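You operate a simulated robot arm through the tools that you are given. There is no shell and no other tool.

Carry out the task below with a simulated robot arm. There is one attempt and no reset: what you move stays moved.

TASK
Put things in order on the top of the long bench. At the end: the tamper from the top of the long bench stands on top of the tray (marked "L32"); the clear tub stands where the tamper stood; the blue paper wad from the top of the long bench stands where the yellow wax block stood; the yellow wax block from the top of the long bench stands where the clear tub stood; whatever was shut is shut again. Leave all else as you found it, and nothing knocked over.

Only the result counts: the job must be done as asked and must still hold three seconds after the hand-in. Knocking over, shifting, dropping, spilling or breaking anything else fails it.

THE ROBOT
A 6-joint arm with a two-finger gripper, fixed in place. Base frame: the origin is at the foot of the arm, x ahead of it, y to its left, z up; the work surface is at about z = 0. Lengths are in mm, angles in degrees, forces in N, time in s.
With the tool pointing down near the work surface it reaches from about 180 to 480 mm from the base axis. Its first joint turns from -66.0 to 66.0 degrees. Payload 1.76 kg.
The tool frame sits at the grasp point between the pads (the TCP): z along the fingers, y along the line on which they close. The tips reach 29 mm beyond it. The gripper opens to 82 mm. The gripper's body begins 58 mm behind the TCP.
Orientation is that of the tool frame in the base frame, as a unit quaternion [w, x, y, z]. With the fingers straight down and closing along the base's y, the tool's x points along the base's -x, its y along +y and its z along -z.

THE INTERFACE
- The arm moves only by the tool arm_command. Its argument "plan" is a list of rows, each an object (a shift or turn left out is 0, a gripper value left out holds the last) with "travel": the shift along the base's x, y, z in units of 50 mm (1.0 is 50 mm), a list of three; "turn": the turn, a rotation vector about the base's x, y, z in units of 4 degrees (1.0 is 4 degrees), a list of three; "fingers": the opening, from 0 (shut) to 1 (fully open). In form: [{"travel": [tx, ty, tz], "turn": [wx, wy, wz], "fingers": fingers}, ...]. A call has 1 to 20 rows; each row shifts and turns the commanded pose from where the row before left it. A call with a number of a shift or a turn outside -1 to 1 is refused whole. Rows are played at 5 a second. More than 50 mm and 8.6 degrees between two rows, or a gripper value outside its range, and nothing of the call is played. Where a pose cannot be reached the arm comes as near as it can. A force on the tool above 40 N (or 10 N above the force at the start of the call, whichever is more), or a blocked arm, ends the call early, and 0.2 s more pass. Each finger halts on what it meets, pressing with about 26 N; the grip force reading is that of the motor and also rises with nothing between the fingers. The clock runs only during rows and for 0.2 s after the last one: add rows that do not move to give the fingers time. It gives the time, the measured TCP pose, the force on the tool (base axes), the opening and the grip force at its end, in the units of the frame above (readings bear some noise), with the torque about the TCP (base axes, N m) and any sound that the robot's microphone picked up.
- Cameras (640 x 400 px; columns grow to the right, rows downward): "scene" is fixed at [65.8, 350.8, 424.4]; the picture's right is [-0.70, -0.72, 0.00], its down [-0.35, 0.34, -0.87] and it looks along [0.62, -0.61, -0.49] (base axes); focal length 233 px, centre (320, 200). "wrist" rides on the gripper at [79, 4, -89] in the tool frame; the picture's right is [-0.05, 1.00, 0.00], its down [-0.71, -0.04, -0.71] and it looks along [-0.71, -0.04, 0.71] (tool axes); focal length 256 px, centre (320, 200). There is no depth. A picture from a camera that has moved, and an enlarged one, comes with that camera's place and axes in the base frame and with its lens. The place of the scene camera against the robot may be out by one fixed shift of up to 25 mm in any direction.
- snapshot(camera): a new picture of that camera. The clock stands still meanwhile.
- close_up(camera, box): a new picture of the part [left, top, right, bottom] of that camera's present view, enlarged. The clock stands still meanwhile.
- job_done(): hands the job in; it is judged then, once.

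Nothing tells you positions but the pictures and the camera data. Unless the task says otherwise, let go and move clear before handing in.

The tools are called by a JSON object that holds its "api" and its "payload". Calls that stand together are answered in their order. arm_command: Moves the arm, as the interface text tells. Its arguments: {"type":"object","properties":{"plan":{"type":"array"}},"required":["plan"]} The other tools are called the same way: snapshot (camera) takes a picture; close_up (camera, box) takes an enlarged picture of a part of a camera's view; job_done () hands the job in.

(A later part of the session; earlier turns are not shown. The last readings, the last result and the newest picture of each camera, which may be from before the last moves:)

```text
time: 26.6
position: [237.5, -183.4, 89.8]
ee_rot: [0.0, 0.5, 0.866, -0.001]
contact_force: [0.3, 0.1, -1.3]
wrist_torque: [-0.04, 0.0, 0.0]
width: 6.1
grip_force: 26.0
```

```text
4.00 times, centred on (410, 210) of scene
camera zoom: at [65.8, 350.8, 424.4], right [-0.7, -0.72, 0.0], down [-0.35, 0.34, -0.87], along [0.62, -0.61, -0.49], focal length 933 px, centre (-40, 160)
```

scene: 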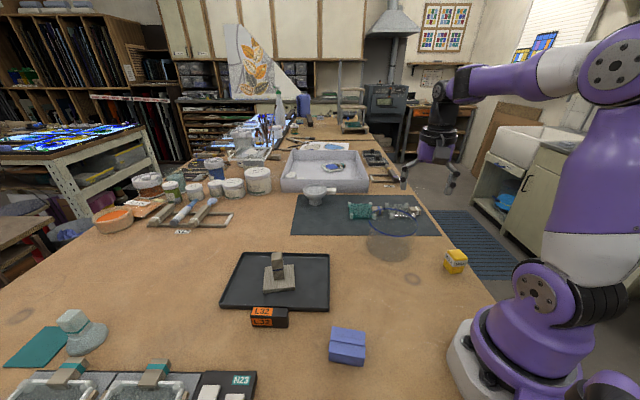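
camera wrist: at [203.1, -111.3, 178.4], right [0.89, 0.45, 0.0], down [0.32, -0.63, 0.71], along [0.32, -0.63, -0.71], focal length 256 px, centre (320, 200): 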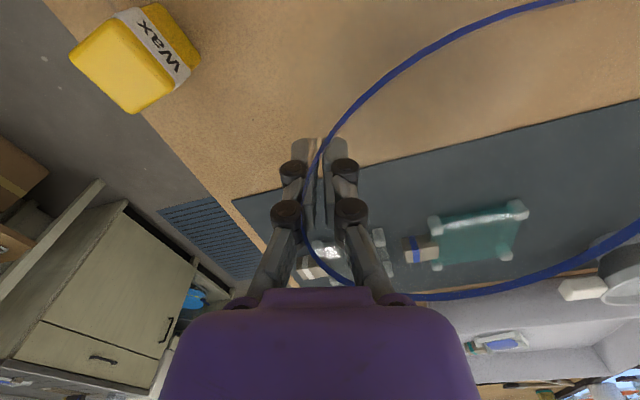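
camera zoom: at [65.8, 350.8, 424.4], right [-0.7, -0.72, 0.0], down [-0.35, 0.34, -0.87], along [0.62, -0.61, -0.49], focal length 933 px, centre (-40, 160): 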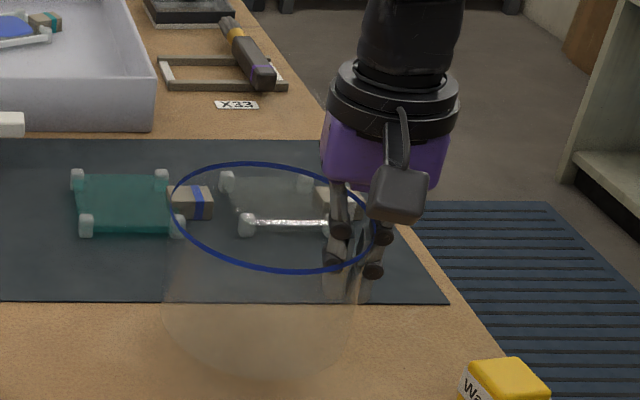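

The tub hangs upright and firm, with its centre about (46, 32) mm from the TCP. I'll lift further and carry it smoothly towards the old tamper spot, with its target centre at (503, -23).

{"api": "arm_command", "payload": {"plan": [{"travel": [0, 0, 0.3]}, {"travel": [0, 0, 0.3]}, {"travel": [0.2, 0.116, 0]}, {"travel": [0.4, 0.232, 0]}, {"travel": [0.5, 0.29, 0]}, {"travel": [0.5, 0.29, 0]}, {"travel": [0.5, 0.29, 0]}, {"travel": [0.5, 0.29, 0]}, {"travel": [0.5, 0.29, 0]}, {"travel": [0.5, 0.29, 0]}, {"travel": [0.4, 0.232, 0]}, {"travel": [0.3, 0.174, 0]}, {}, {}]}}

{"api": "snapshot", "payload": {"camera": "wrist"}}

{"api": "snapshot", "payload": {"camera": "scene"}}

{"api": "close_up", "payload": {"camera": "scene", "box": [220, 150, 380, 270]}}

```text
time: 29.6
position: [455.2, -59.3, 117.1]
ee_rot: [0.0, 0.501, 0.865, -0.002]
contact_force: [-0.6, -0.4, 0.4]
wrist_torque: [-0.05, 0.04, 0.02]
width: 6.1
grip_force: 26.3
```

```text
taken
camera wrist: at [419.0, 13.1, 206.7], right [0.89, 0.45, 0.0], down [0.32, -0.63, 0.71], along [0.32, -0.63, -0.71], focal length 256 px, centre (320, 200)
```

wrist: 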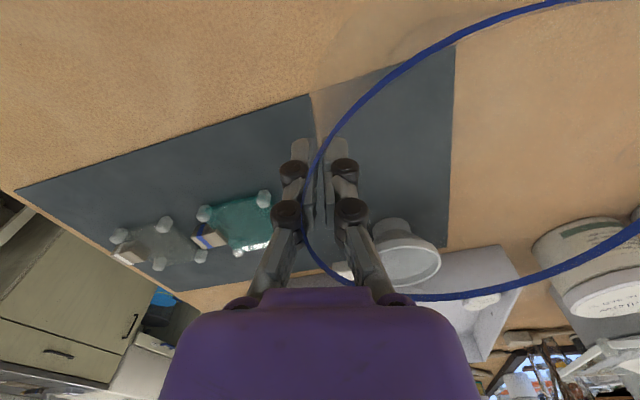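

```text
taken
```

scene: 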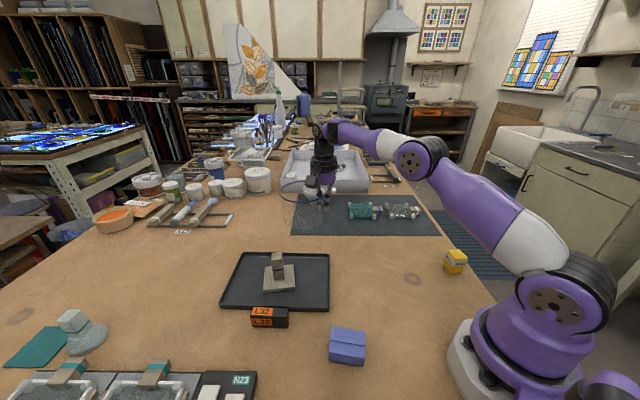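

```text
3.33 times, centred on (300, 210) of scene
camera zoom: at [65.8, 350.8, 424.4], right [-0.7, -0.72, 0.0], down [-0.35, 0.34, -0.87], along [0.62, -0.61, -0.49], focal length 777 px, centre (387, 167)
```

zoom: 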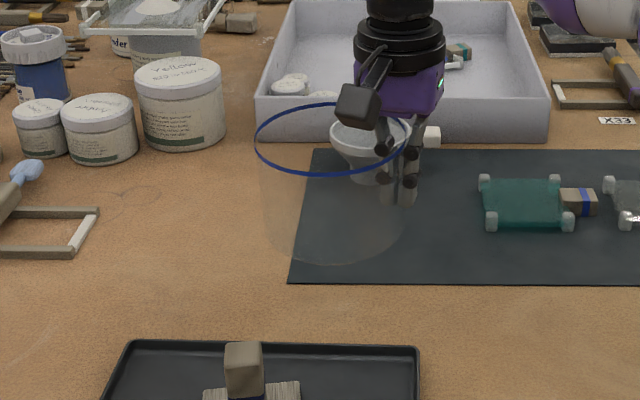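

The tub is over the target. I'll lower it most of the way and compare its base against the tamper's old footprint.

{"api": "arm_command", "payload": {"plan": [{"travel": [0, 0.04, -0.3]}, {"travel": [0, 0.02, -0.3]}, {"travel": [0, 0, -0.3]}, {}, {}]}}

{"api": "snapshot", "payload": {"camera": "wrist"}}

{"api": "close_up", "payload": {"camera": "scene", "box": [224, 170, 384, 270]}}

```text
time: 30.8
position: [454.6, -56.3, 72.9]
ee_rot: [0.001, 0.501, 0.866, -0.001]
contact_force: [-0.5, -0.1, -1.3]
wrist_torque: [-0.04, 0.04, -0.01]
width: 6.3
grip_force: 26.0
```

```text
taken
camera wrist: at [418.6, 16.1, 162.4], right [0.89, 0.45, 0.0], down [0.32, -0.63, 0.71], along [0.32, -0.63, -0.71], focal length 256 px, centre (320, 200)
```

wrist: 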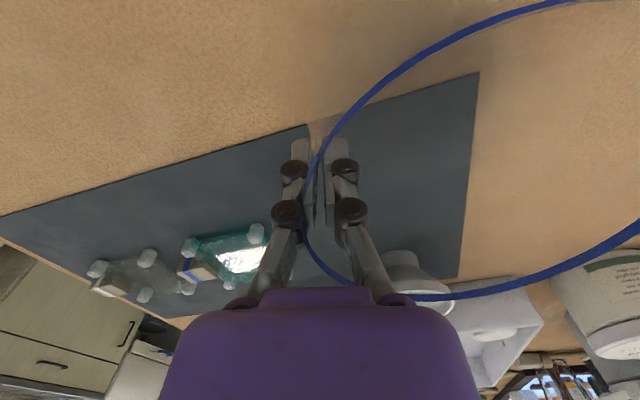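

```text
4.00 times, centred on (304, 220) of scene
camera zoom: at [65.8, 350.8, 424.4], right [-0.7, -0.72, 0.0], down [-0.35, 0.34, -0.87], along [0.62, -0.61, -0.49], focal length 933 px, centre (384, 120)
```

zoom: 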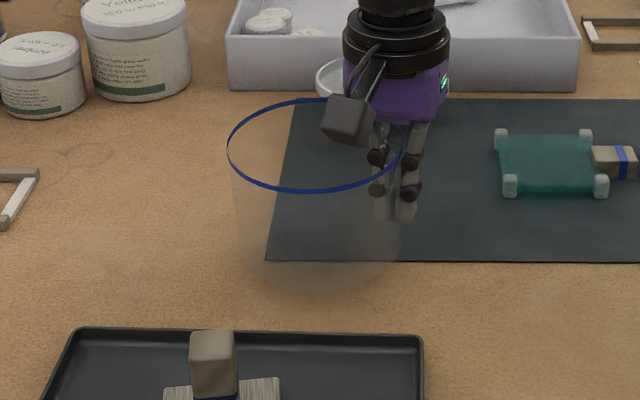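

By both cameras, the rim is centred within about 3 mm of the tamper's old spot. Lowering further in small steps while watching the force.

{"api": "arm_command", "payload": {"plan": [{"travel": [0.02, 0, -0.1]}, {"travel": [0, 0, -0.06]}, {"travel": [0, 0, -0.04]}, {}]}}

{"api": "arm_command", "payload": {"plan": [{"travel": [0, 0, -0.03]}, {"travel": [0, 0, -0.03]}, {}]}}

{"api": "close_up", "payload": {"camera": "scene", "box": [224, 170, 384, 270]}}

```text
time: 31.8
position: [454.2, -55.7, 62.2]
ee_rot: [0.001, 0.501, 0.865, -0.001]
contact_force: [-0.3, -0.7, -0.1]
wrist_torque: [0.02, 0.07, 0.0]
width: 5.9
grip_force: 25.7
```

```text
time: 32.6
position: [455.5, -55.6, 58.3]
ee_rot: [0.0, 0.5, 0.866, -0.001]
contact_force: [-1.1, -0.1, -0.2]
wrist_torque: [0.0, 0.02, -0.01]
width: 6.0
grip_force: 25.8
```

```text
4.00 times, centred on (304, 220) of scene
camera zoom: at [65.8, 350.8, 424.4], right [-0.7, -0.72, 0.0], down [-0.35, 0.34, -0.87], along [0.62, -0.61, -0.49], focal length 933 px, centre (384, 120)
```

zoom: 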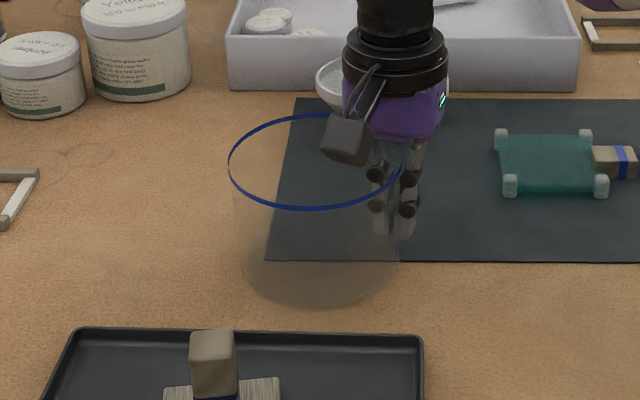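

The tub sits about 5 mm toward the scene camera from the tamper's centre. I'll nudge it (+2, -3) mm and set it down.

{"api": "arm_command", "payload": {"plan": [{"travel": [0.04, -0.06, 0]}, {"travel": [0, 0, -0.02]}, {"travel": [0, 0, -0.02]}, {}]}}

```text
time: 33.6
position: [456.4, -58.6, 58.1]
ee_rot: [0.001, 0.5, 0.866, 0.0]
contact_force: [-3.2, -3.0, 7.3]
wrist_torque: [0.05, 0.04, 0.06]
width: 6.1
grip_force: 26.3
```

The tub is in contact with the surface at the expected height. Releasing gently, then rising straight up.

{"api": "arm_command", "payload": {"plan": [{"travel": [0, 0, 0.02]}, {"fingers": 0.2}, {"fingers": 0.4}, {"fingers": 0.6}, {"fingers": 0.6}]}}

{"api": "snapshot", "payload": {"camera": "wrist"}}

{"api": "close_up", "payload": {"camera": "scene", "box": [224, 170, 384, 270]}}

```text
time: 34.8
position: [457.5, -59.2, 58.9]
ee_rot: [0.0, 0.501, 0.865, 0.0]
contact_force: [-0.4, -0.7, 0.0]
wrist_torque: [0.03, -0.03, 0.0]
width: 49.3
grip_force: 0.1
```

```text
taken
camera wrist: at [421.1, 12.6, 148.3], right [0.89, 0.45, 0.0], down [0.32, -0.63, 0.71], along [0.32, -0.63, -0.71], focal length 256 px, centre (320, 200)
```

wrist: 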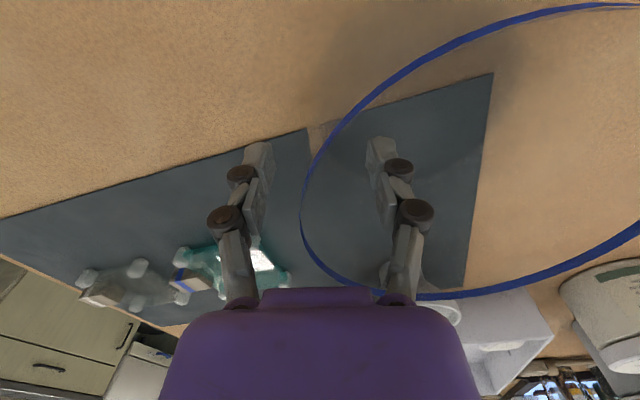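

```text
4.00 times, centred on (304, 220) of scene
camera zoom: at [65.8, 350.8, 424.4], right [-0.7, -0.72, 0.0], down [-0.35, 0.34, -0.87], along [0.62, -0.61, -0.49], focal length 933 px, centre (384, 120)
```

zoom: 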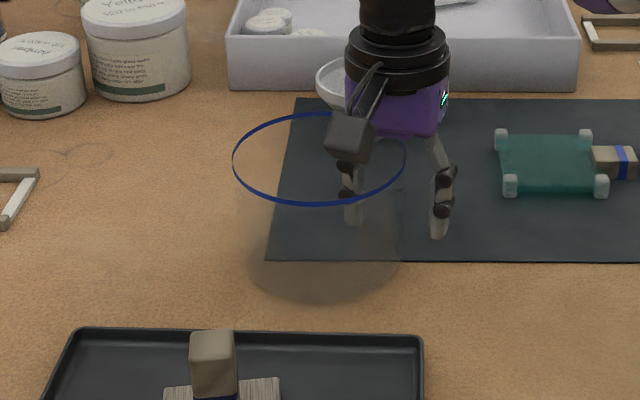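

The tub stands right where the tamper was. I'll rise clear of it and move to view the wax block.

{"api": "arm_command", "payload": {"plan": [{"travel": [0, 0, 0.3]}, {"travel": [0, 0, 0.6]}, {"travel": [0, 0, 0.8]}, {"travel": [0, 0, 0.8]}, {"travel": [0, 0, 0.4]}, {"travel": [-0.6, -0.2, 0]}, {"travel": [-0.67, -0.23, 0]}, {"travel": [-0.67, -0.23, 0]}, {"travel": [-0.67, -0.23, 0]}, {"travel": [-0.67, -0.23, 0]}, {"travel": [-0.67, -0.23, 0]}, {"travel": [-0.67, -0.23, 0]}, {"travel": [-0.67, -0.23, 0]}, {}, {}]}}

{"api": "snapshot", "payload": {"camera": "wrist"}}

{"api": "snapshot", "payload": {"camera": "scene"}}

```text
time: 38.0
position: [179.6, -148.3, 187.5]
ee_rot: [0.0, 0.501, 0.865, -0.001]
contact_force: [-0.1, -1.1, -0.1]
wrist_torque: [0.02, -0.02, 0.01]
width: 49.1
grip_force: 0.0
out of reach, approached as far as the arm can: row 4, 5
```

```text
taken
camera wrist: at [143.6, -76.0, 277.8], right [0.89, 0.45, 0.0], down [0.32, -0.63, 0.71], along [0.32, -0.63, -0.71], focal length 256 px, centre (320, 200)
```

wrist: 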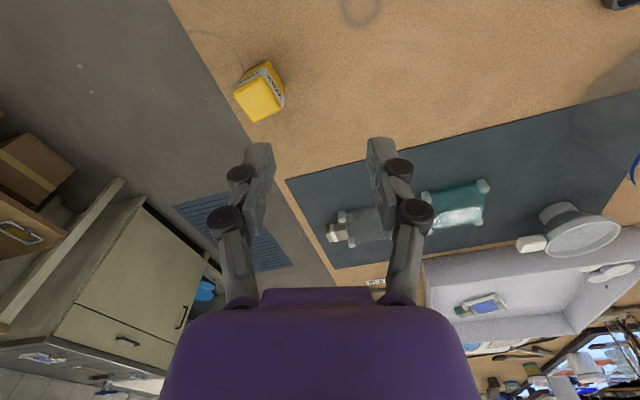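

```text
taken
```

scene: 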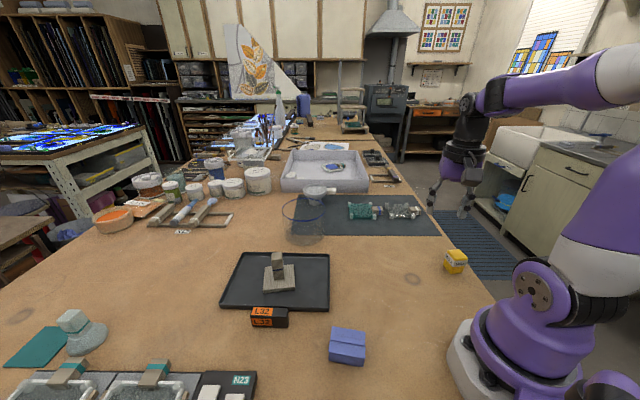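

The tub stands upright at its new place and nothing else looks disturbed. Now a close look at the wax block and at the blue wad.

{"api": "close_up", "payload": {"camera": "wrist", "box": [196, 40, 324, 140]}}

{"api": "close_up", "payload": {"camera": "scene", "box": [300, 310, 396, 370]}}

{"api": "close_up", "payload": {"camera": "scene", "box": [410, 230, 506, 290]}}

```text
4.00 times, centred on (260, 90) of wrist
camera zoom: at [143.6, -76.0, 277.8], right [0.89, 0.45, 0.0], down [0.32, -0.63, 0.71], along [0.32, -0.63, -0.71], focal length 1024 px, centre (560, 640)
```

zoom: 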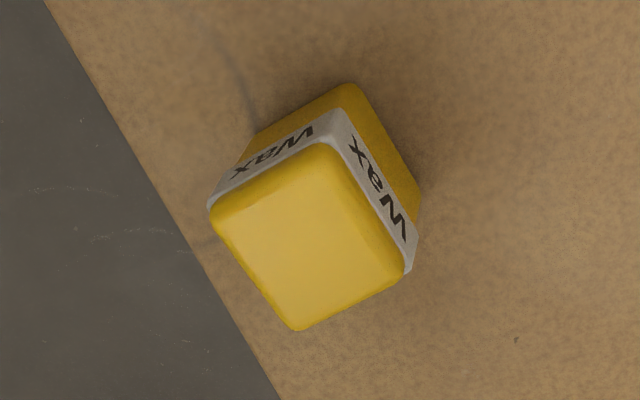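

```text
6.67 times, centred on (348, 340) of scene
camera zoom: at [65.8, 350.8, 424.4], right [-0.7, -0.72, 0.0], down [-0.35, 0.34, -0.87], along [0.62, -0.61, -0.49], focal length 1555 px, centre (133, -733)
```

zoom: 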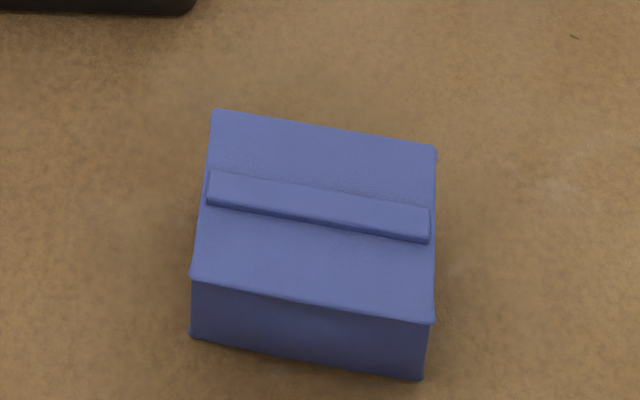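

```text
6.67 times, centred on (458, 260) of scene
camera zoom: at [65.8, 350.8, 424.4], right [-0.7, -0.72, 0.0], down [-0.35, 0.34, -0.87], along [0.62, -0.61, -0.49], focal length 1555 px, centre (-600, -200)
```

zoom: 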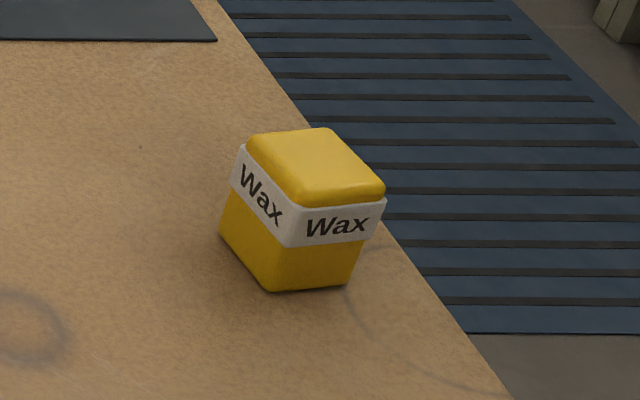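

The wax block is about 36 mm square and 38 mm tall, centred near (138, -197), with faces at yaw ≈54°. I'll align the hand and go over it.

{"api": "arm_command", "payload": {"plan": [{"travel": [-0.14, -0.16, -0.2], "turn": [0, 0, 1], "fingers": 1}, {"travel": [-0.14, -0.16, -0.2], "turn": [0, 0, 1]}, {"travel": [-0.14, -0.16, -0.2], "turn": [0, 0, 1]}, {"travel": [-0.14, -0.16, -0.2], "turn": [0, 0, 1]}, {"travel": [-0.14, -0.16, -0.2], "turn": [0, 0, 1]}, {"travel": [-0.13, -0.17, -0.2], "turn": [0, 0, 1]}, {}, {}]}}

{"api": "snapshot", "payload": {"camera": "wrist"}}

{"api": "close_up", "payload": {"camera": "scene", "box": [390, 180, 518, 290]}}

```text
time: 39.8
position: [135.6, -196.4, 128.1]
ee_rot: [0.001, 0.309, 0.951, -0.002]
contact_force: [-0.1, -0.1, -0.6]
wrist_torque: [0.02, 0.03, -0.03]
width: 81.8
grip_force: 0.0
```

```text
taken
camera wrist: at [75.2, -145.4, 218.1], right [0.63, 0.78, 0.0], down [0.55, -0.44, 0.71], along [0.55, -0.45, -0.71], focal length 256 px, centre (320, 200)
```

wrist: 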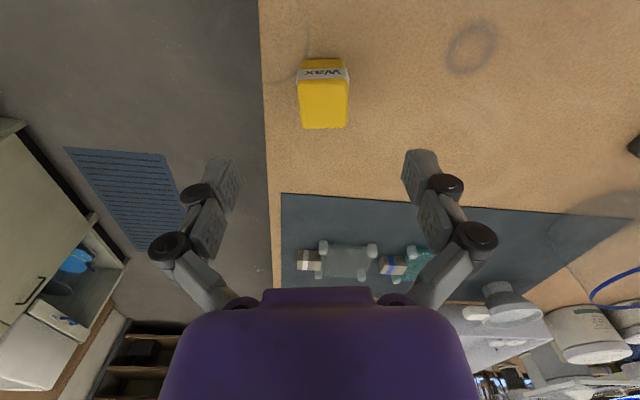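

```text
3.64 times, centred on (454, 235) of scene
camera zoom: at [65.8, 350.8, 424.4], right [-0.7, -0.72, 0.0], down [-0.35, 0.34, -0.87], along [0.62, -0.61, -0.49], focal length 848 px, centre (-167, 73)
```

zoom: 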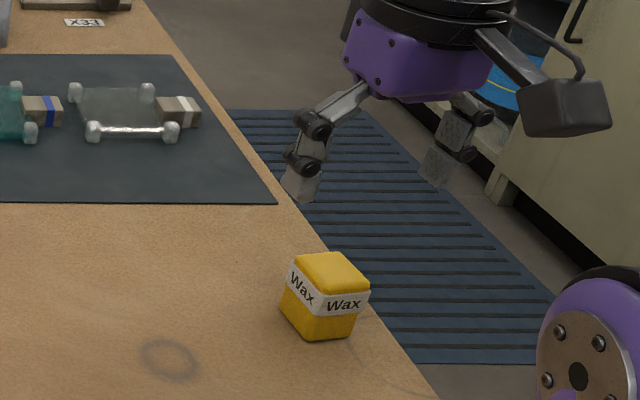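

The wax is aligned with the hand, offset by only about (4, 1) mm. Correcting and descending.

{"api": "arm_command", "payload": {"plan": [{"travel": [0.09, 0.03, -0.4]}, {"travel": [0, 0, -0.5]}, {"travel": [0, 0, -0.5]}, {"travel": [0, 0, -0.4]}, {}, {}]}}

{"api": "snapshot", "payload": {"camera": "wrist"}}

{"api": "close_up", "payload": {"camera": "scene", "box": [390, 200, 518, 280]}}

```text
time: 41.2
position: [140.8, -193.7, 38.6]
ee_rot: [0.0, 0.31, 0.951, -0.001]
contact_force: [-0.5, 0.5, -0.2]
wrist_torque: [-0.01, -0.01, -0.03]
width: 82.1
grip_force: 0.1
```

```text
taken
camera wrist: at [79.3, -142.8, 128.5], right [0.63, 0.78, 0.0], down [0.55, -0.44, 0.71], along [0.55, -0.45, -0.71], focal length 256 px, centre (320, 200)
```

wrist: 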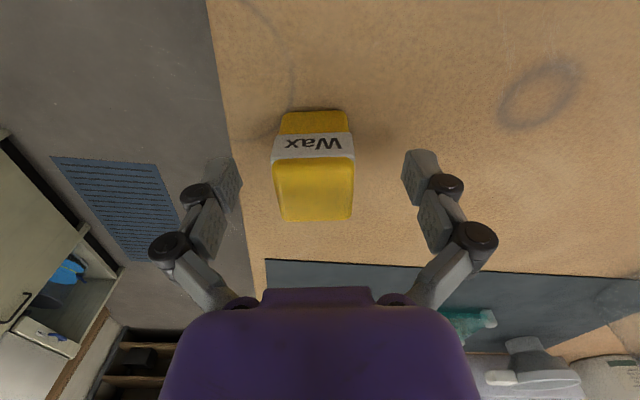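

```text
5.00 times, centred on (454, 240) of scene
camera zoom: at [65.8, 350.8, 424.4], right [-0.7, -0.72, 0.0], down [-0.35, 0.34, -0.87], along [0.62, -0.61, -0.49], focal length 1166 px, centre (-350, 0)
```

zoom: 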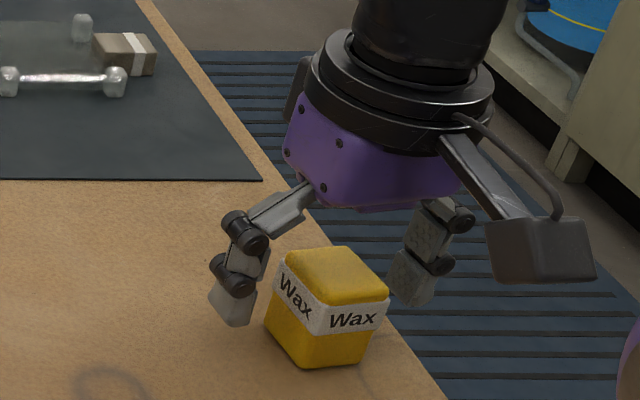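

The block is centred between the fingers. Closing and lifting.

{"api": "arm_command", "payload": {"plan": [{"fingers": 0.6}, {"fingers": 0.4}, {"fingers": 0.3}, {"fingers": 0.2}, {"fingers": 0.2}]}}

{"api": "arm_command", "payload": {"plan": [{"travel": [0, 0, 0.2]}, {"travel": [0, 0, 0.4]}, {"travel": [0, 0, 0.4]}, {"travel": [0, 0, 0.4]}, {}]}}

{"api": "snapshot", "payload": {"camera": "wrist"}}

{"api": "close_up", "payload": {"camera": "scene", "box": [390, 200, 518, 280]}}

```text
time: 42.4
position: [141.0, -194.0, 39.0]
ee_rot: [0.0, 0.31, 0.951, -0.001]
contact_force: [-0.2, -1.7, 8.8]
wrist_torque: [0.0, 0.06, 0.01]
width: 32.9
grip_force: 25.4
```

```text
time: 43.6
position: [141.8, -193.4, 107.8]
ee_rot: [0.001, 0.31, 0.951, -0.001]
contact_force: [0.6, 0.1, -1.4]
wrist_torque: [0.02, 0.01, 0.0]
width: 33.1
grip_force: 26.2
```

```text
taken
camera wrist: at [79.7, -143.2, 197.2], right [0.63, 0.78, 0.0], down [0.55, -0.44, 0.71], along [0.55, -0.45, -0.71], focal length 256 px, centre (320, 200)
```

wrist: 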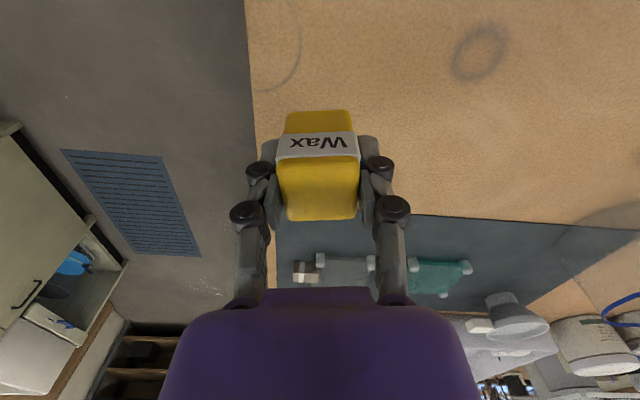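

```text
5.00 times, centred on (454, 240) of scene
camera zoom: at [65.8, 350.8, 424.4], right [-0.7, -0.72, 0.0], down [-0.35, 0.34, -0.87], along [0.62, -0.61, -0.49], focal length 1166 px, centre (-350, 0)
```

zoom: 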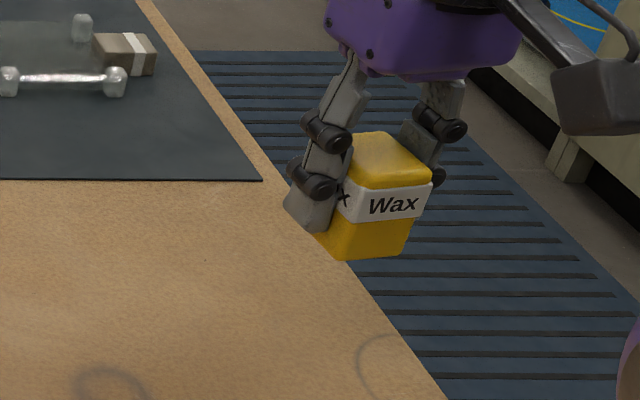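

The wax block is held squarely. Carrying it to the tub's old spot, centre (292, -150).

{"api": "arm_command", "payload": {"plan": [{"travel": [0.3, 0.09, 0]}, {"travel": [0.55, 0.165, 0]}, {"travel": [0.6, 0.18, 0]}, {"travel": [0.6, 0.18, 0]}, {"travel": [0.55, 0.165, 0]}, {"travel": [0.38, 0.12, 0]}, {}, {}]}}

{"api": "snapshot", "payload": {"camera": "wrist"}}

{"api": "close_up", "payload": {"camera": "scene", "box": [310, 150, 470, 270]}}

```text
time: 45.4
position: [290.7, -149.1, 108.1]
ee_rot: [0.001, 0.309, 0.951, -0.001]
contact_force: [0.1, -0.6, -1.5]
wrist_torque: [0.01, -0.02, -0.02]
width: 32.8
grip_force: 25.9
```

```text
taken
camera wrist: at [228.7, -97.8, 196.9], right [0.63, 0.78, 0.0], down [0.55, -0.44, 0.71], along [0.55, -0.45, -0.71], focal length 256 px, centre (320, 200)
```

wrist: 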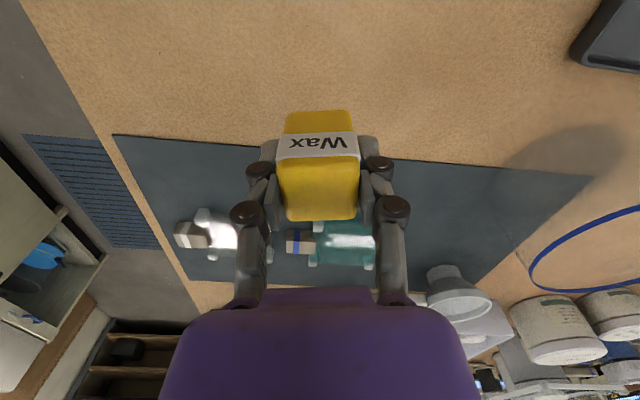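

```text
3.33 times, centred on (390, 210) of scene
camera zoom: at [65.8, 350.8, 424.4], right [-0.7, -0.72, 0.0], down [-0.35, 0.34, -0.87], along [0.62, -0.61, -0.49], focal length 777 px, centre (87, 167)
```

zoom: 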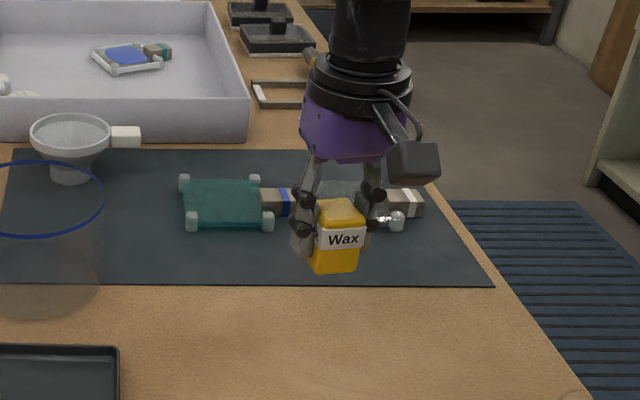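

Position looks right. Lowering to near the surface.

{"api": "arm_command", "payload": {"plan": [{"travel": [0, 0, -0.4]}, {"travel": [0, 0, -0.5]}, {"travel": [0, 0, -0.36]}, {}, {}]}}

{"api": "close_up", "payload": {"camera": "scene", "box": [350, 200, 430, 250]}}

```text
time: 46.6
position: [289.7, -148.8, 44.1]
ee_rot: [0.001, 0.31, 0.951, -0.001]
contact_force: [0.7, 0.0, -0.5]
wrist_torque: [-0.01, 0.02, 0.0]
width: 33.0
grip_force: 26.6
```

```text
8.00 times, centred on (390, 225) of scene
camera zoom: at [65.8, 350.8, 424.4], right [-0.7, -0.72, 0.0], down [-0.35, 0.34, -0.87], along [0.62, -0.61, -0.49], focal length 1866 px, centre (-240, 0)
```

zoom: 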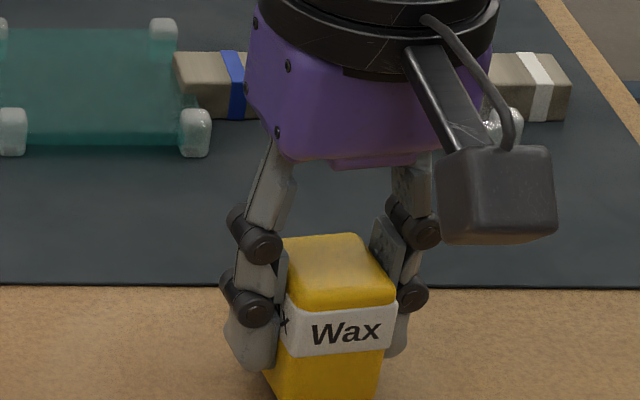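

Aligned to within about 5 mm; I'll nudge +3 mm in x and set it down.

{"api": "arm_command", "payload": {"plan": [{"travel": [0.07, 0, 0]}, {"travel": [0, 0, -0.06]}, {"travel": [0, 0, -0.03]}, {"travel": [0, 0, -0.02]}, {}]}}

```text
time: 47.8
position: [293.5, -149.2, 38.6]
ee_rot: [0.001, 0.31, 0.951, -0.001]
contact_force: [-0.4, -0.9, -0.7]
wrist_torque: [0.01, 0.0, 0.04]
width: 32.9
grip_force: 26.5
```

{"api": "arm_command", "payload": {"plan": [{"travel": [0, 0, -0.02]}, {"travel": [0, 0, -0.01]}, {}]}}

```text
time: 48.6
position: [294.7, -148.6, 39.4]
ee_rot: [0.0, 0.309, 0.951, 0.0]
contact_force: [-6.7, 0.8, 19.5]
wrist_torque: [0.06, 0.25, 0.02]
width: 33.1
grip_force: 25.7
```

The block has touched down (19 N). Easing up a hair, opening, and rising.

{"api": "arm_command", "payload": {"plan": [{"travel": [0, 0, 0.02]}, {"fingers": 0.5}, {"fingers": 0.7}, {"fingers": 0.9}, {"fingers": 0.9}]}}

{"api": "arm_command", "payload": {"plan": [{"travel": [0, 0, 0.4]}, {"travel": [0, 0, 0.7]}, {"travel": [0, 0, 0.8]}, {"travel": [0, 0, 0.8]}, {}]}}

{"api": "snapshot", "payload": {"camera": "wrist"}}

{"api": "close_up", "payload": {"camera": "scene", "box": [300, 170, 460, 270]}}

```text
time: 49.8
position: [294.6, -149.8, 39.5]
ee_rot: [0.001, 0.309, 0.951, -0.001]
contact_force: [0.2, 0.9, 0.0]
wrist_torque: [0.0, 0.02, 0.02]
width: 73.7
grip_force: 0.1
```

```text
time: 51.0
position: [292.2, -147.9, 174.7]
ee_rot: [0.001, 0.31, 0.951, 0.0]
contact_force: [1.2, 0.2, 0.4]
wrist_torque: [0.02, 0.0, -0.01]
width: 73.7
grip_force: 0.1
```

```text
taken
camera wrist: at [230.0, -97.1, 264.4], right [0.63, 0.78, 0.0], down [0.55, -0.44, 0.71], along [0.55, -0.45, -0.71], focal length 256 px, centre (320, 200)
```

wrist: 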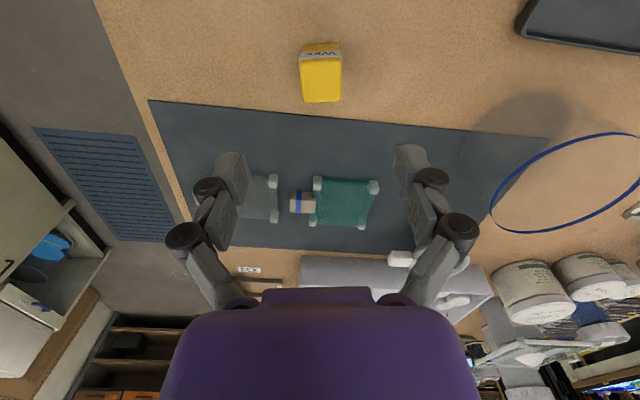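

```text
4.00 times, centred on (380, 220) of scene
camera zoom: at [65.8, 350.8, 424.4], right [-0.7, -0.72, 0.0], down [-0.35, 0.34, -0.87], along [0.62, -0.61, -0.49], focal length 933 px, centre (80, 120)
```

zoom: 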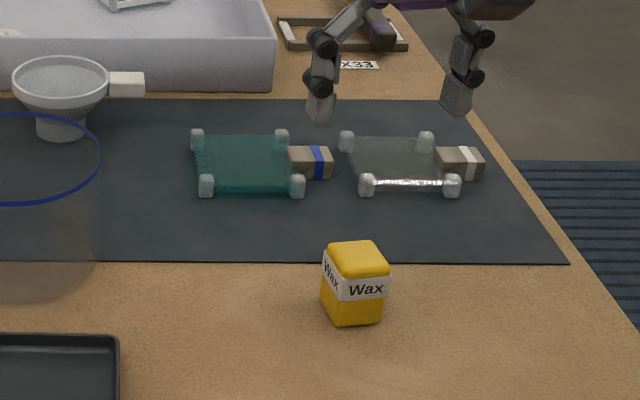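

The wax stands where the tub was. Next the blue wad, near (205, 141), about 62×42×27 mm with its short side along yaw ≈126°. I'll swing over and turn the hand to match.

{"api": "arm_command", "payload": {"plan": [{"travel": [-0.1, 0.3, 0.03], "turn": [0, 0, 1]}, {"travel": [-0.1, 0.3, 0.03], "turn": [0, 0, 1]}, {"travel": [-0.1, 0.3, 0.03], "turn": [0, 0, 1]}, {"travel": [-0.1, 0.3, 0.03], "turn": [0, 0, 1]}, {"travel": [-0.1, 0.3, 0.03], "turn": [0, 0, 1]}, {"travel": [-0.1, 0.3, 0.03], "turn": [0, 0, 1]}, {"travel": [-0.1, 0.3, 0.03], "turn": [0, 0, 1]}, {"travel": [-0.1, 0.3, 0.03], "turn": [0, 0, 1]}, {"travel": [-0.1, 0.3, 0.03], "turn": [0, 0, 1]}, {"travel": [-0.1, 0.3, 0.03], "turn": [0, 0, 1]}, {"travel": [-0.12, 0.3, 0], "turn": [0, 0, 1]}, {"travel": [-0.12, 0.3, 0], "turn": [0, 0, 1]}, {"travel": [-0.12, 0.3, 0], "turn": [0, 0, 1]}, {"travel": [-0.12, 0.3, 0], "turn": [0, 0, 1]}, {"travel": [-0.14, 0.3, 0], "turn": [0, 0, 1]}, {"travel": [-0.14, 0.3, 0], "turn": [0, 0, 1]}, {"travel": [-0.14, 0.3, 0], "turn": [0, 0, 1]}, {"travel": [-0.14, 0.3, 0], "turn": [0, 0, 0.9], "fingers": 1}, {}, {}]}}

{"api": "snapshot", "payload": {"camera": "wrist"}}

{"api": "snapshot", "payload": {"camera": "scene"}}

```text
time: 55.2
position: [192.1, 120.9, 186.4]
ee_rot: [0.001, -0.305, 0.953, -0.001]
contact_force: [-0.6, 0.6, -0.6]
wrist_torque: [0.01, 0.01, 0.0]
width: 82.2
grip_force: 0.1
```

```text
taken
camera wrist: at [125.2, 79.0, 277.1], right [-0.54, 0.84, 0.0], down [0.59, 0.38, 0.71], along [0.6, 0.38, -0.71], focal length 256 px, centre (320, 200)
```

wrist: 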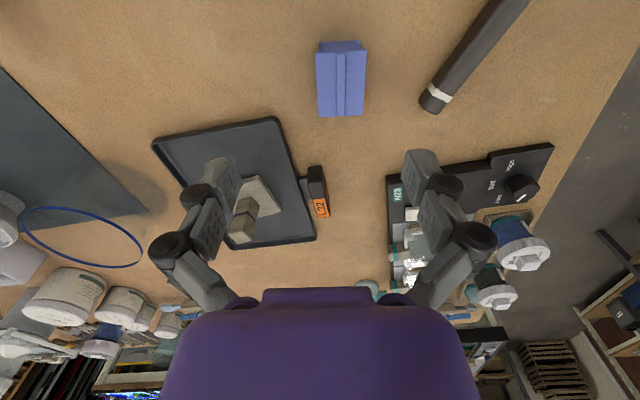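

```text
taken
```

scene: 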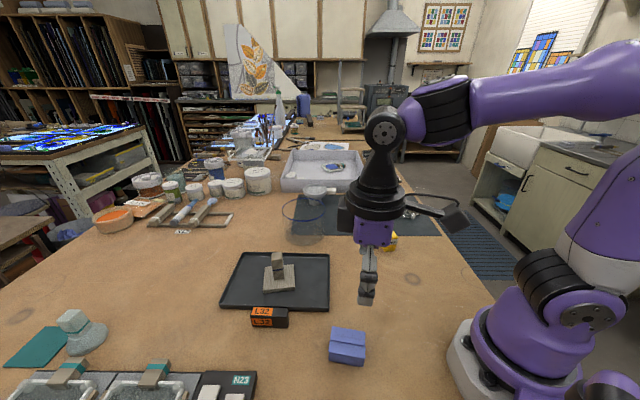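

The wad lies almost square to the hand. There is also a dark rod to its side; a close look gives the positions.

{"api": "close_up", "payload": {"camera": "wrist", "box": [270, 20, 430, 130]}}

{"api": "close_up", "payload": {"camera": "scene", "box": [240, 290, 416, 400]}}

```text
3.64 times, centred on (350, 75) of wrist
camera zoom: at [125.2, 79.0, 277.1], right [-0.54, 0.84, 0.0], down [0.59, 0.38, 0.71], along [0.6, 0.38, -0.71], focal length 931 px, centre (211, 654)
```

zoom: 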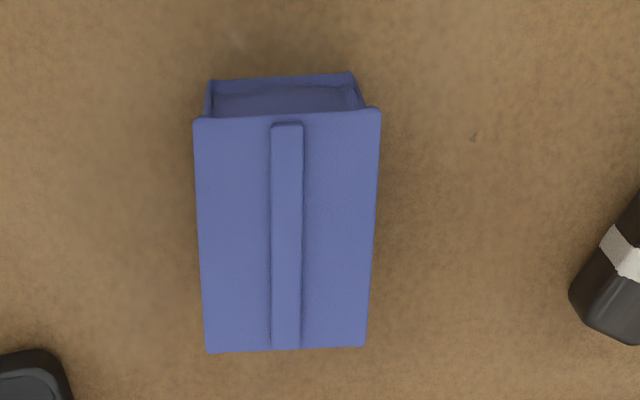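

```text
3.64 times, centred on (328, 345) of scene
camera zoom: at [65.8, 350.8, 424.4], right [-0.7, -0.72, 0.0], down [-0.35, 0.34, -0.87], along [0.62, -0.61, -0.49], focal length 848 px, centre (291, -327)
```

zoom: 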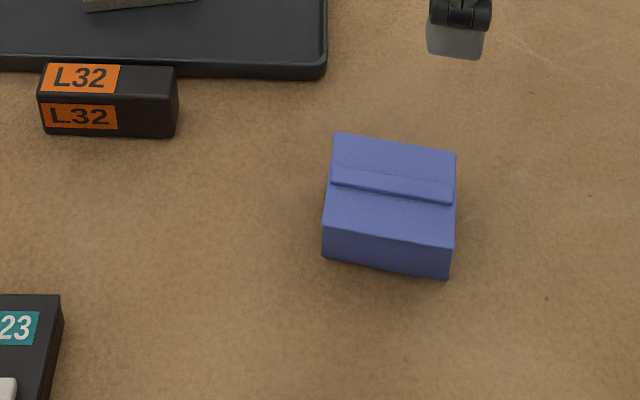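

The wad's centre is (196, 148), it is about 45 mm wide, and it is aligned with the closing line. I'll move over it and descend part-way.

{"api": "arm_command", "payload": {"plan": [{"travel": [0.04, 0.27, -0.3]}, {"travel": [0.04, 0.27, -0.5]}, {"travel": [0, 0, -0.7]}, {"travel": [0, 0, -0.6]}, {}, {}]}}

{"api": "snapshot", "payload": {"camera": "wrist"}}

{"api": "close_up", "payload": {"camera": "scene", "box": [240, 290, 416, 400]}}

```text
time: 56.6
position: [195.2, 148.4, 84.7]
ee_rot: [0.001, -0.304, 0.953, -0.001]
contact_force: [-0.5, -0.3, 0.6]
wrist_torque: [0.0, 0.02, -0.02]
width: 81.8
grip_force: 0.0
```

```text
taken
camera wrist: at [128.0, 105.3, 174.5], right [-0.54, 0.84, 0.0], down [0.6, 0.38, 0.71], along [0.6, 0.38, -0.71], focal length 256 px, centre (320, 200)
```

wrist: 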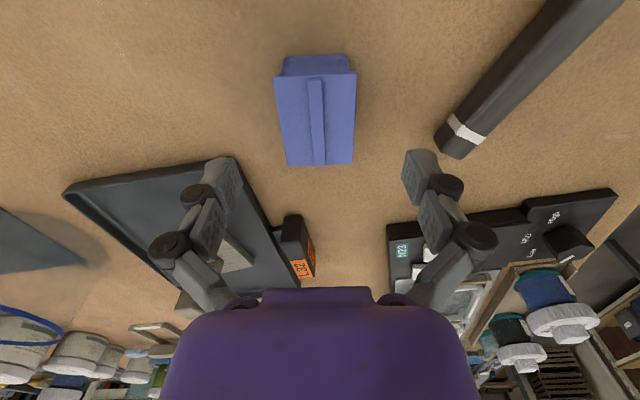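

```text
3.64 times, centred on (328, 345) of scene
camera zoom: at [65.8, 350.8, 424.4], right [-0.7, -0.72, 0.0], down [-0.35, 0.34, -0.87], along [0.62, -0.61, -0.49], focal length 848 px, centre (291, -327)
```

zoom: 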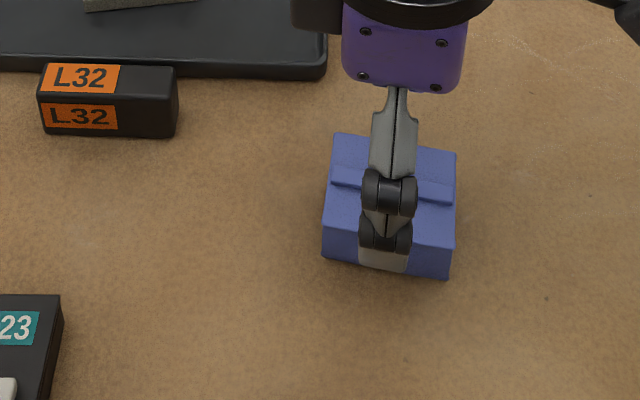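

The fingers straddle the wad evenly. Descending to z≈34 and gripping.

{"api": "arm_command", "payload": {"plan": [{"travel": [0, 0, -0.4]}, {"travel": [0, 0, -0.4]}, {"travel": [0, 0, -0.2]}, {}, {}]}}

{"api": "arm_command", "payload": {"plan": [{"fingers": 0.75}, {"fingers": 0.6}, {"fingers": 0.5}, {"fingers": 0.4}, {"fingers": 0.4}]}}

{"api": "snapshot", "payload": {"camera": "wrist"}}

```text
time: 57.8
position: [196.1, 147.3, 34.3]
ee_rot: [0.001, -0.305, 0.953, -0.001]
contact_force: [0.3, -0.3, -0.7]
wrist_torque: [0.01, -0.03, -0.04]
width: 81.8
grip_force: 0.1
```

```text
time: 59.0
position: [196.1, 147.5, 35.7]
ee_rot: [0.001, -0.305, 0.952, 0.0]
contact_force: [-0.3, -0.2, 6.9]
wrist_torque: [-0.04, -0.01, 0.02]
width: 44.7
grip_force: 25.6
```

```text
taken
camera wrist: at [128.8, 105.7, 124.4], right [-0.54, 0.84, 0.0], down [0.59, 0.38, 0.71], along [0.6, 0.38, -0.71], focal length 256 px, centre (320, 200)
```

wrist: 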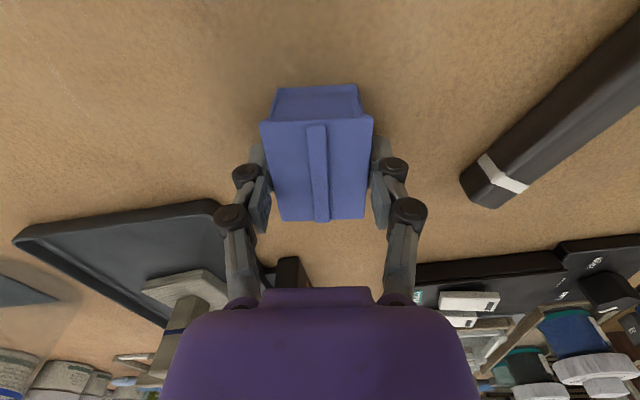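

Gripped at 44.7 mm. Lifting clear.

{"api": "arm_command", "payload": {"plan": [{"travel": [0, 0, 0.2]}, {"travel": [0, 0, 0.5]}, {"travel": [0, 0, 0.6]}, {"travel": [0, 0, 0.6]}, {}]}}

{"api": "snapshot", "payload": {"camera": "wrist"}}

```text
time: 60.2
position: [195.4, 149.4, 128.9]
ee_rot: [0.001, -0.305, 0.952, 0.0]
contact_force: [0.7, -0.2, 0.5]
wrist_torque: [-0.01, -0.02, 0.03]
width: 44.5
grip_force: 26.0
```

```text
taken
camera wrist: at [128.7, 107.5, 219.5], right [-0.54, 0.84, 0.0], down [0.6, 0.38, 0.71], along [0.6, 0.38, -0.71], focal length 256 px, centre (320, 200)
```

wrist: 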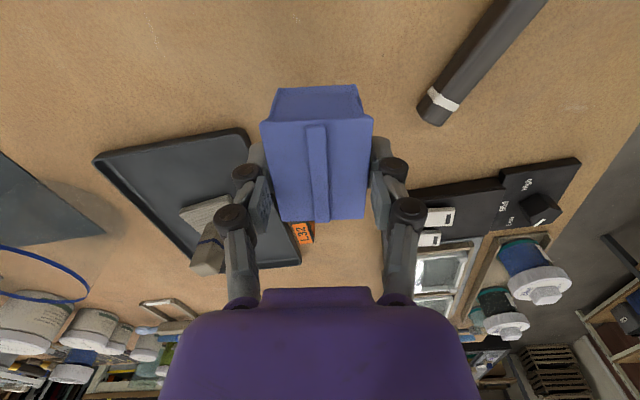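

Held firmly. Carrying it around in front of the base to the wax block's old spot (141, -196), turning so its short side faces the bench edge.

{"api": "arm_command", "payload": {"plan": [{"travel": [0.13, -0.28, 0], "turn": [0, 0, -1]}, {"travel": [0.13, -0.3, 0], "turn": [0, 0, -1]}, {"travel": [0.13, -0.3, 0], "turn": [0, 0, -1]}, {"travel": [0.13, -0.3, 0], "turn": [0, 0, -1]}, {"travel": [0.13, -0.3, 0], "turn": [0, 0, -1]}, {"travel": [0.13, -0.3, 0], "turn": [0, 0, -1]}, {"travel": [0.13, -0.3, 0], "turn": [0, 0, -1]}, {"travel": [0.13, -0.3, 0], "turn": [0, 0, -1]}, {"travel": [0.13, -0.3, 0], "turn": [0, 0, -1]}, {"travel": [0.13, -0.3, 0], "turn": [0, 0, -1]}, {"travel": [-0.2, -0.4, 0], "turn": [0, 0, -1]}, {"travel": [-0.24, -0.4, 0], "turn": [0, 0, -1]}, {"travel": [-0.24, -0.4, 0], "turn": [0, 0, -1]}, {"travel": [-0.25, -0.4, 0], "turn": [0, 0, -1]}, {"travel": [-0.25, -0.4, 0], "turn": [0, 0, -1]}, {"travel": [-0.25, -0.4, 0], "turn": [0, 0, -1]}, {"travel": [-0.25, -0.38, 0], "turn": [0, 0, -1]}, {"travel": [-0.25, -0.38, 0], "turn": [0, 0, -1]}, {"travel": [-0.24, -0.38, 0], "turn": [0, 0, -1]}, {"travel": [-0.22, -0.36, 0], "turn": [0, 0, -1]}]}}

{"api": "arm_command", "payload": {"plan": [{}, {}]}}

{"api": "snapshot", "payload": {"camera": "wrist"}}

{"api": "snapshot", "payload": {"camera": "scene"}}

```text
time: 64.4
position: [139.8, -198.2, 126.9]
ee_rot: [0.001, 0.379, 0.925, -0.002]
contact_force: [0.4, 0.0, -0.2]
wrist_torque: [0.0, 0.0, 0.04]
width: 44.7
grip_force: 25.7
```

```text
time: 65.0
position: [139.7, -197.3, 128.2]
ee_rot: [0.0, 0.379, 0.926, -0.002]
contact_force: [0.0, 0.4, 0.6]
wrist_torque: [-0.06, 0.03, -0.03]
width: 44.4
grip_force: 26.3
```

```text
taken
camera wrist: at [87.1, -138.0, 218.0], right [0.74, 0.68, 0.0], down [0.48, -0.52, 0.71], along [0.48, -0.52, -0.71], focal length 256 px, centre (320, 200)
```

wrist: 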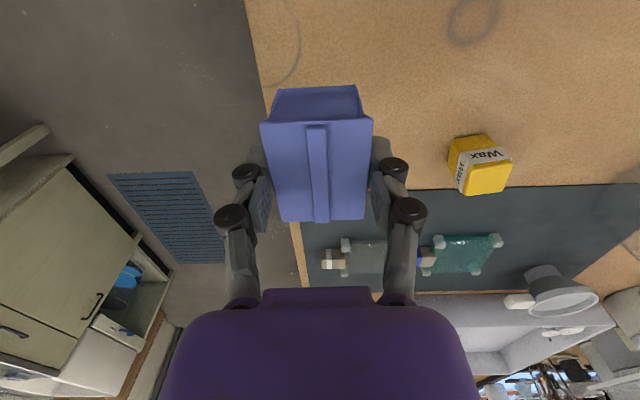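

```text
taken
```

scene: 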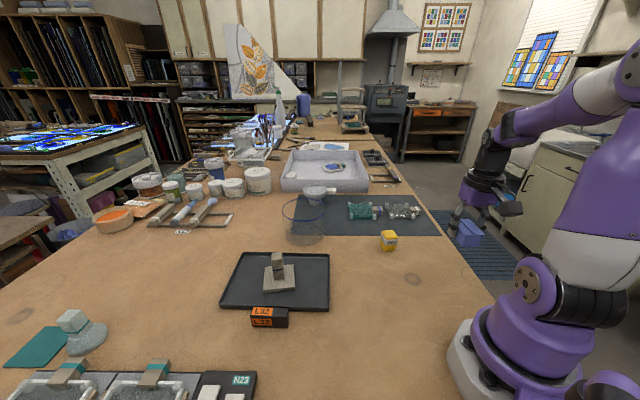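

Over the spot. A slight correction and lowering to just above the surface.

{"api": "arm_command", "payload": {"plan": [{"travel": [0.03, 0.03, -0.4]}, {"travel": [0, 0, -0.5]}, {"travel": [0, 0, -0.5]}, {"travel": [0, 0, -0.3]}, {}, {}]}}

{"api": "close_up", "payload": {"camera": "scene", "box": [410, 230, 506, 290]}}

{"api": "snapshot", "payload": {"camera": "wrist"}}

```text
time: 66.4
position: [140.4, -195.4, 43.9]
ee_rot: [0.0, 0.378, 0.926, -0.001]
contact_force: [-0.1, 0.6, -0.2]
wrist_torque: [-0.02, -0.01, 0.02]
width: 44.8
grip_force: 26.0
```

```text
6.67 times, centred on (458, 260) of scene
camera zoom: at [65.8, 350.8, 424.4], right [-0.7, -0.72, 0.0], down [-0.35, 0.34, -0.87], along [0.62, -0.61, -0.49], focal length 1555 px, centre (-600, -200)
```

zoom: 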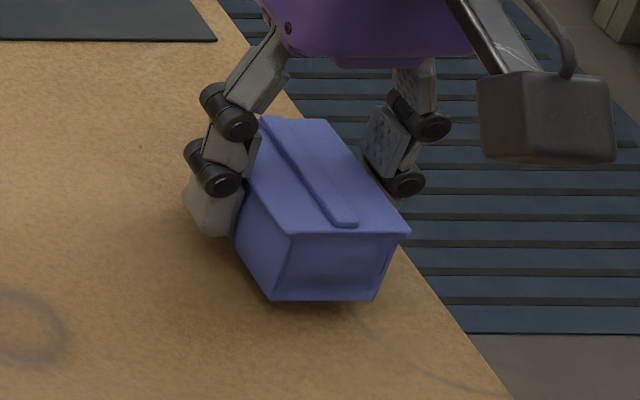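

```text
taken
camera wrist: at [87.8, -136.0, 132.9], right [0.74, 0.68, 0.0], down [0.48, -0.52, 0.71], along [0.48, -0.52, -0.71], focal length 256 px, centre (320, 200)
```

wrist: 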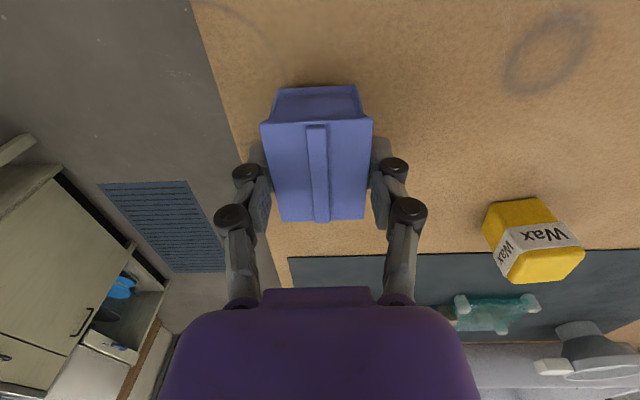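

The wad is within about 4 mm of the wax block's old centre. I'll nudge (+2.5, +2) mm and lower in small steps.

{"api": "arm_command", "payload": {"plan": [{"travel": [0.05, 0.04, -0.06]}, {"travel": [0, 0, -0.04]}, {"travel": [0, 0, -0.03]}, {}]}}

{"api": "arm_command", "payload": {"plan": [{"travel": [0, 0, -0.02]}, {}]}}

```text
time: 67.4
position: [145.6, -192.5, 37.1]
ee_rot: [0.0, 0.379, 0.925, -0.001]
contact_force: [0.5, 1.1, 0.2]
wrist_torque: [0.01, -0.06, 0.0]
width: 44.6
grip_force: 25.9
```

```text
time: 68.0
position: [144.8, -192.6, 35.0]
ee_rot: [0.001, 0.379, 0.926, -0.001]
contact_force: [-0.1, -0.1, -0.3]
wrist_torque: [-0.02, 0.01, -0.03]
width: 44.5
grip_force: 25.8
```

Still not touching at z=35. Shift back slightly and continue down in 1 mm steps.

{"api": "arm_command", "payload": {"plan": [{"travel": [-0.03, -0.03, 0]}, {"travel": [0, 0, -0.02]}, {}]}}

{"api": "close_up", "payload": {"camera": "scene", "box": [410, 230, 506, 290]}}

```text
time: 68.8
position: [143.2, -192.9, 35.9]
ee_rot: [0.001, 0.378, 0.926, -0.001]
contact_force: [0.2, 0.3, -0.1]
wrist_torque: [0.01, 0.03, 0.0]
width: 44.6
grip_force: 26.1
```

```text
6.67 times, centred on (458, 260) of scene
camera zoom: at [65.8, 350.8, 424.4], right [-0.7, -0.72, 0.0], down [-0.35, 0.34, -0.87], along [0.62, -0.61, -0.49], focal length 1555 px, centre (-600, -200)
```

zoom: 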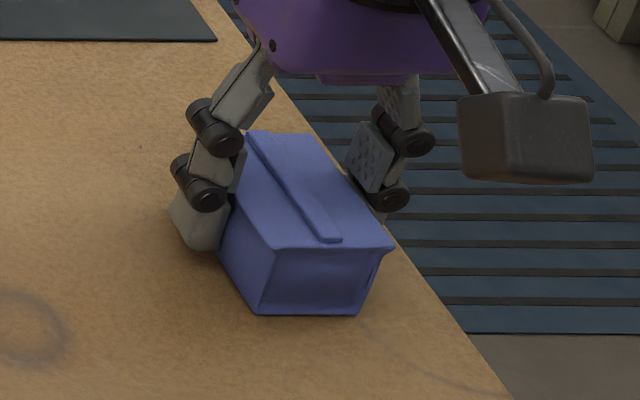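

Its axis now matches the wax block's old axis in the scene view. Continuing down to contact.

{"api": "arm_command", "payload": {"plan": [{"travel": [0, 0, -0.02]}, {"travel": [0, 0, -0.01]}, {}]}}

```text
time: 69.6
position: [144.6, -194.3, 34.0]
ee_rot: [0.002, 0.378, 0.926, -0.002]
contact_force: [-4.6, 3.9, 28.4]
wrist_torque: [0.17, 0.12, -0.03]
width: 45.1
grip_force: 26.0
```

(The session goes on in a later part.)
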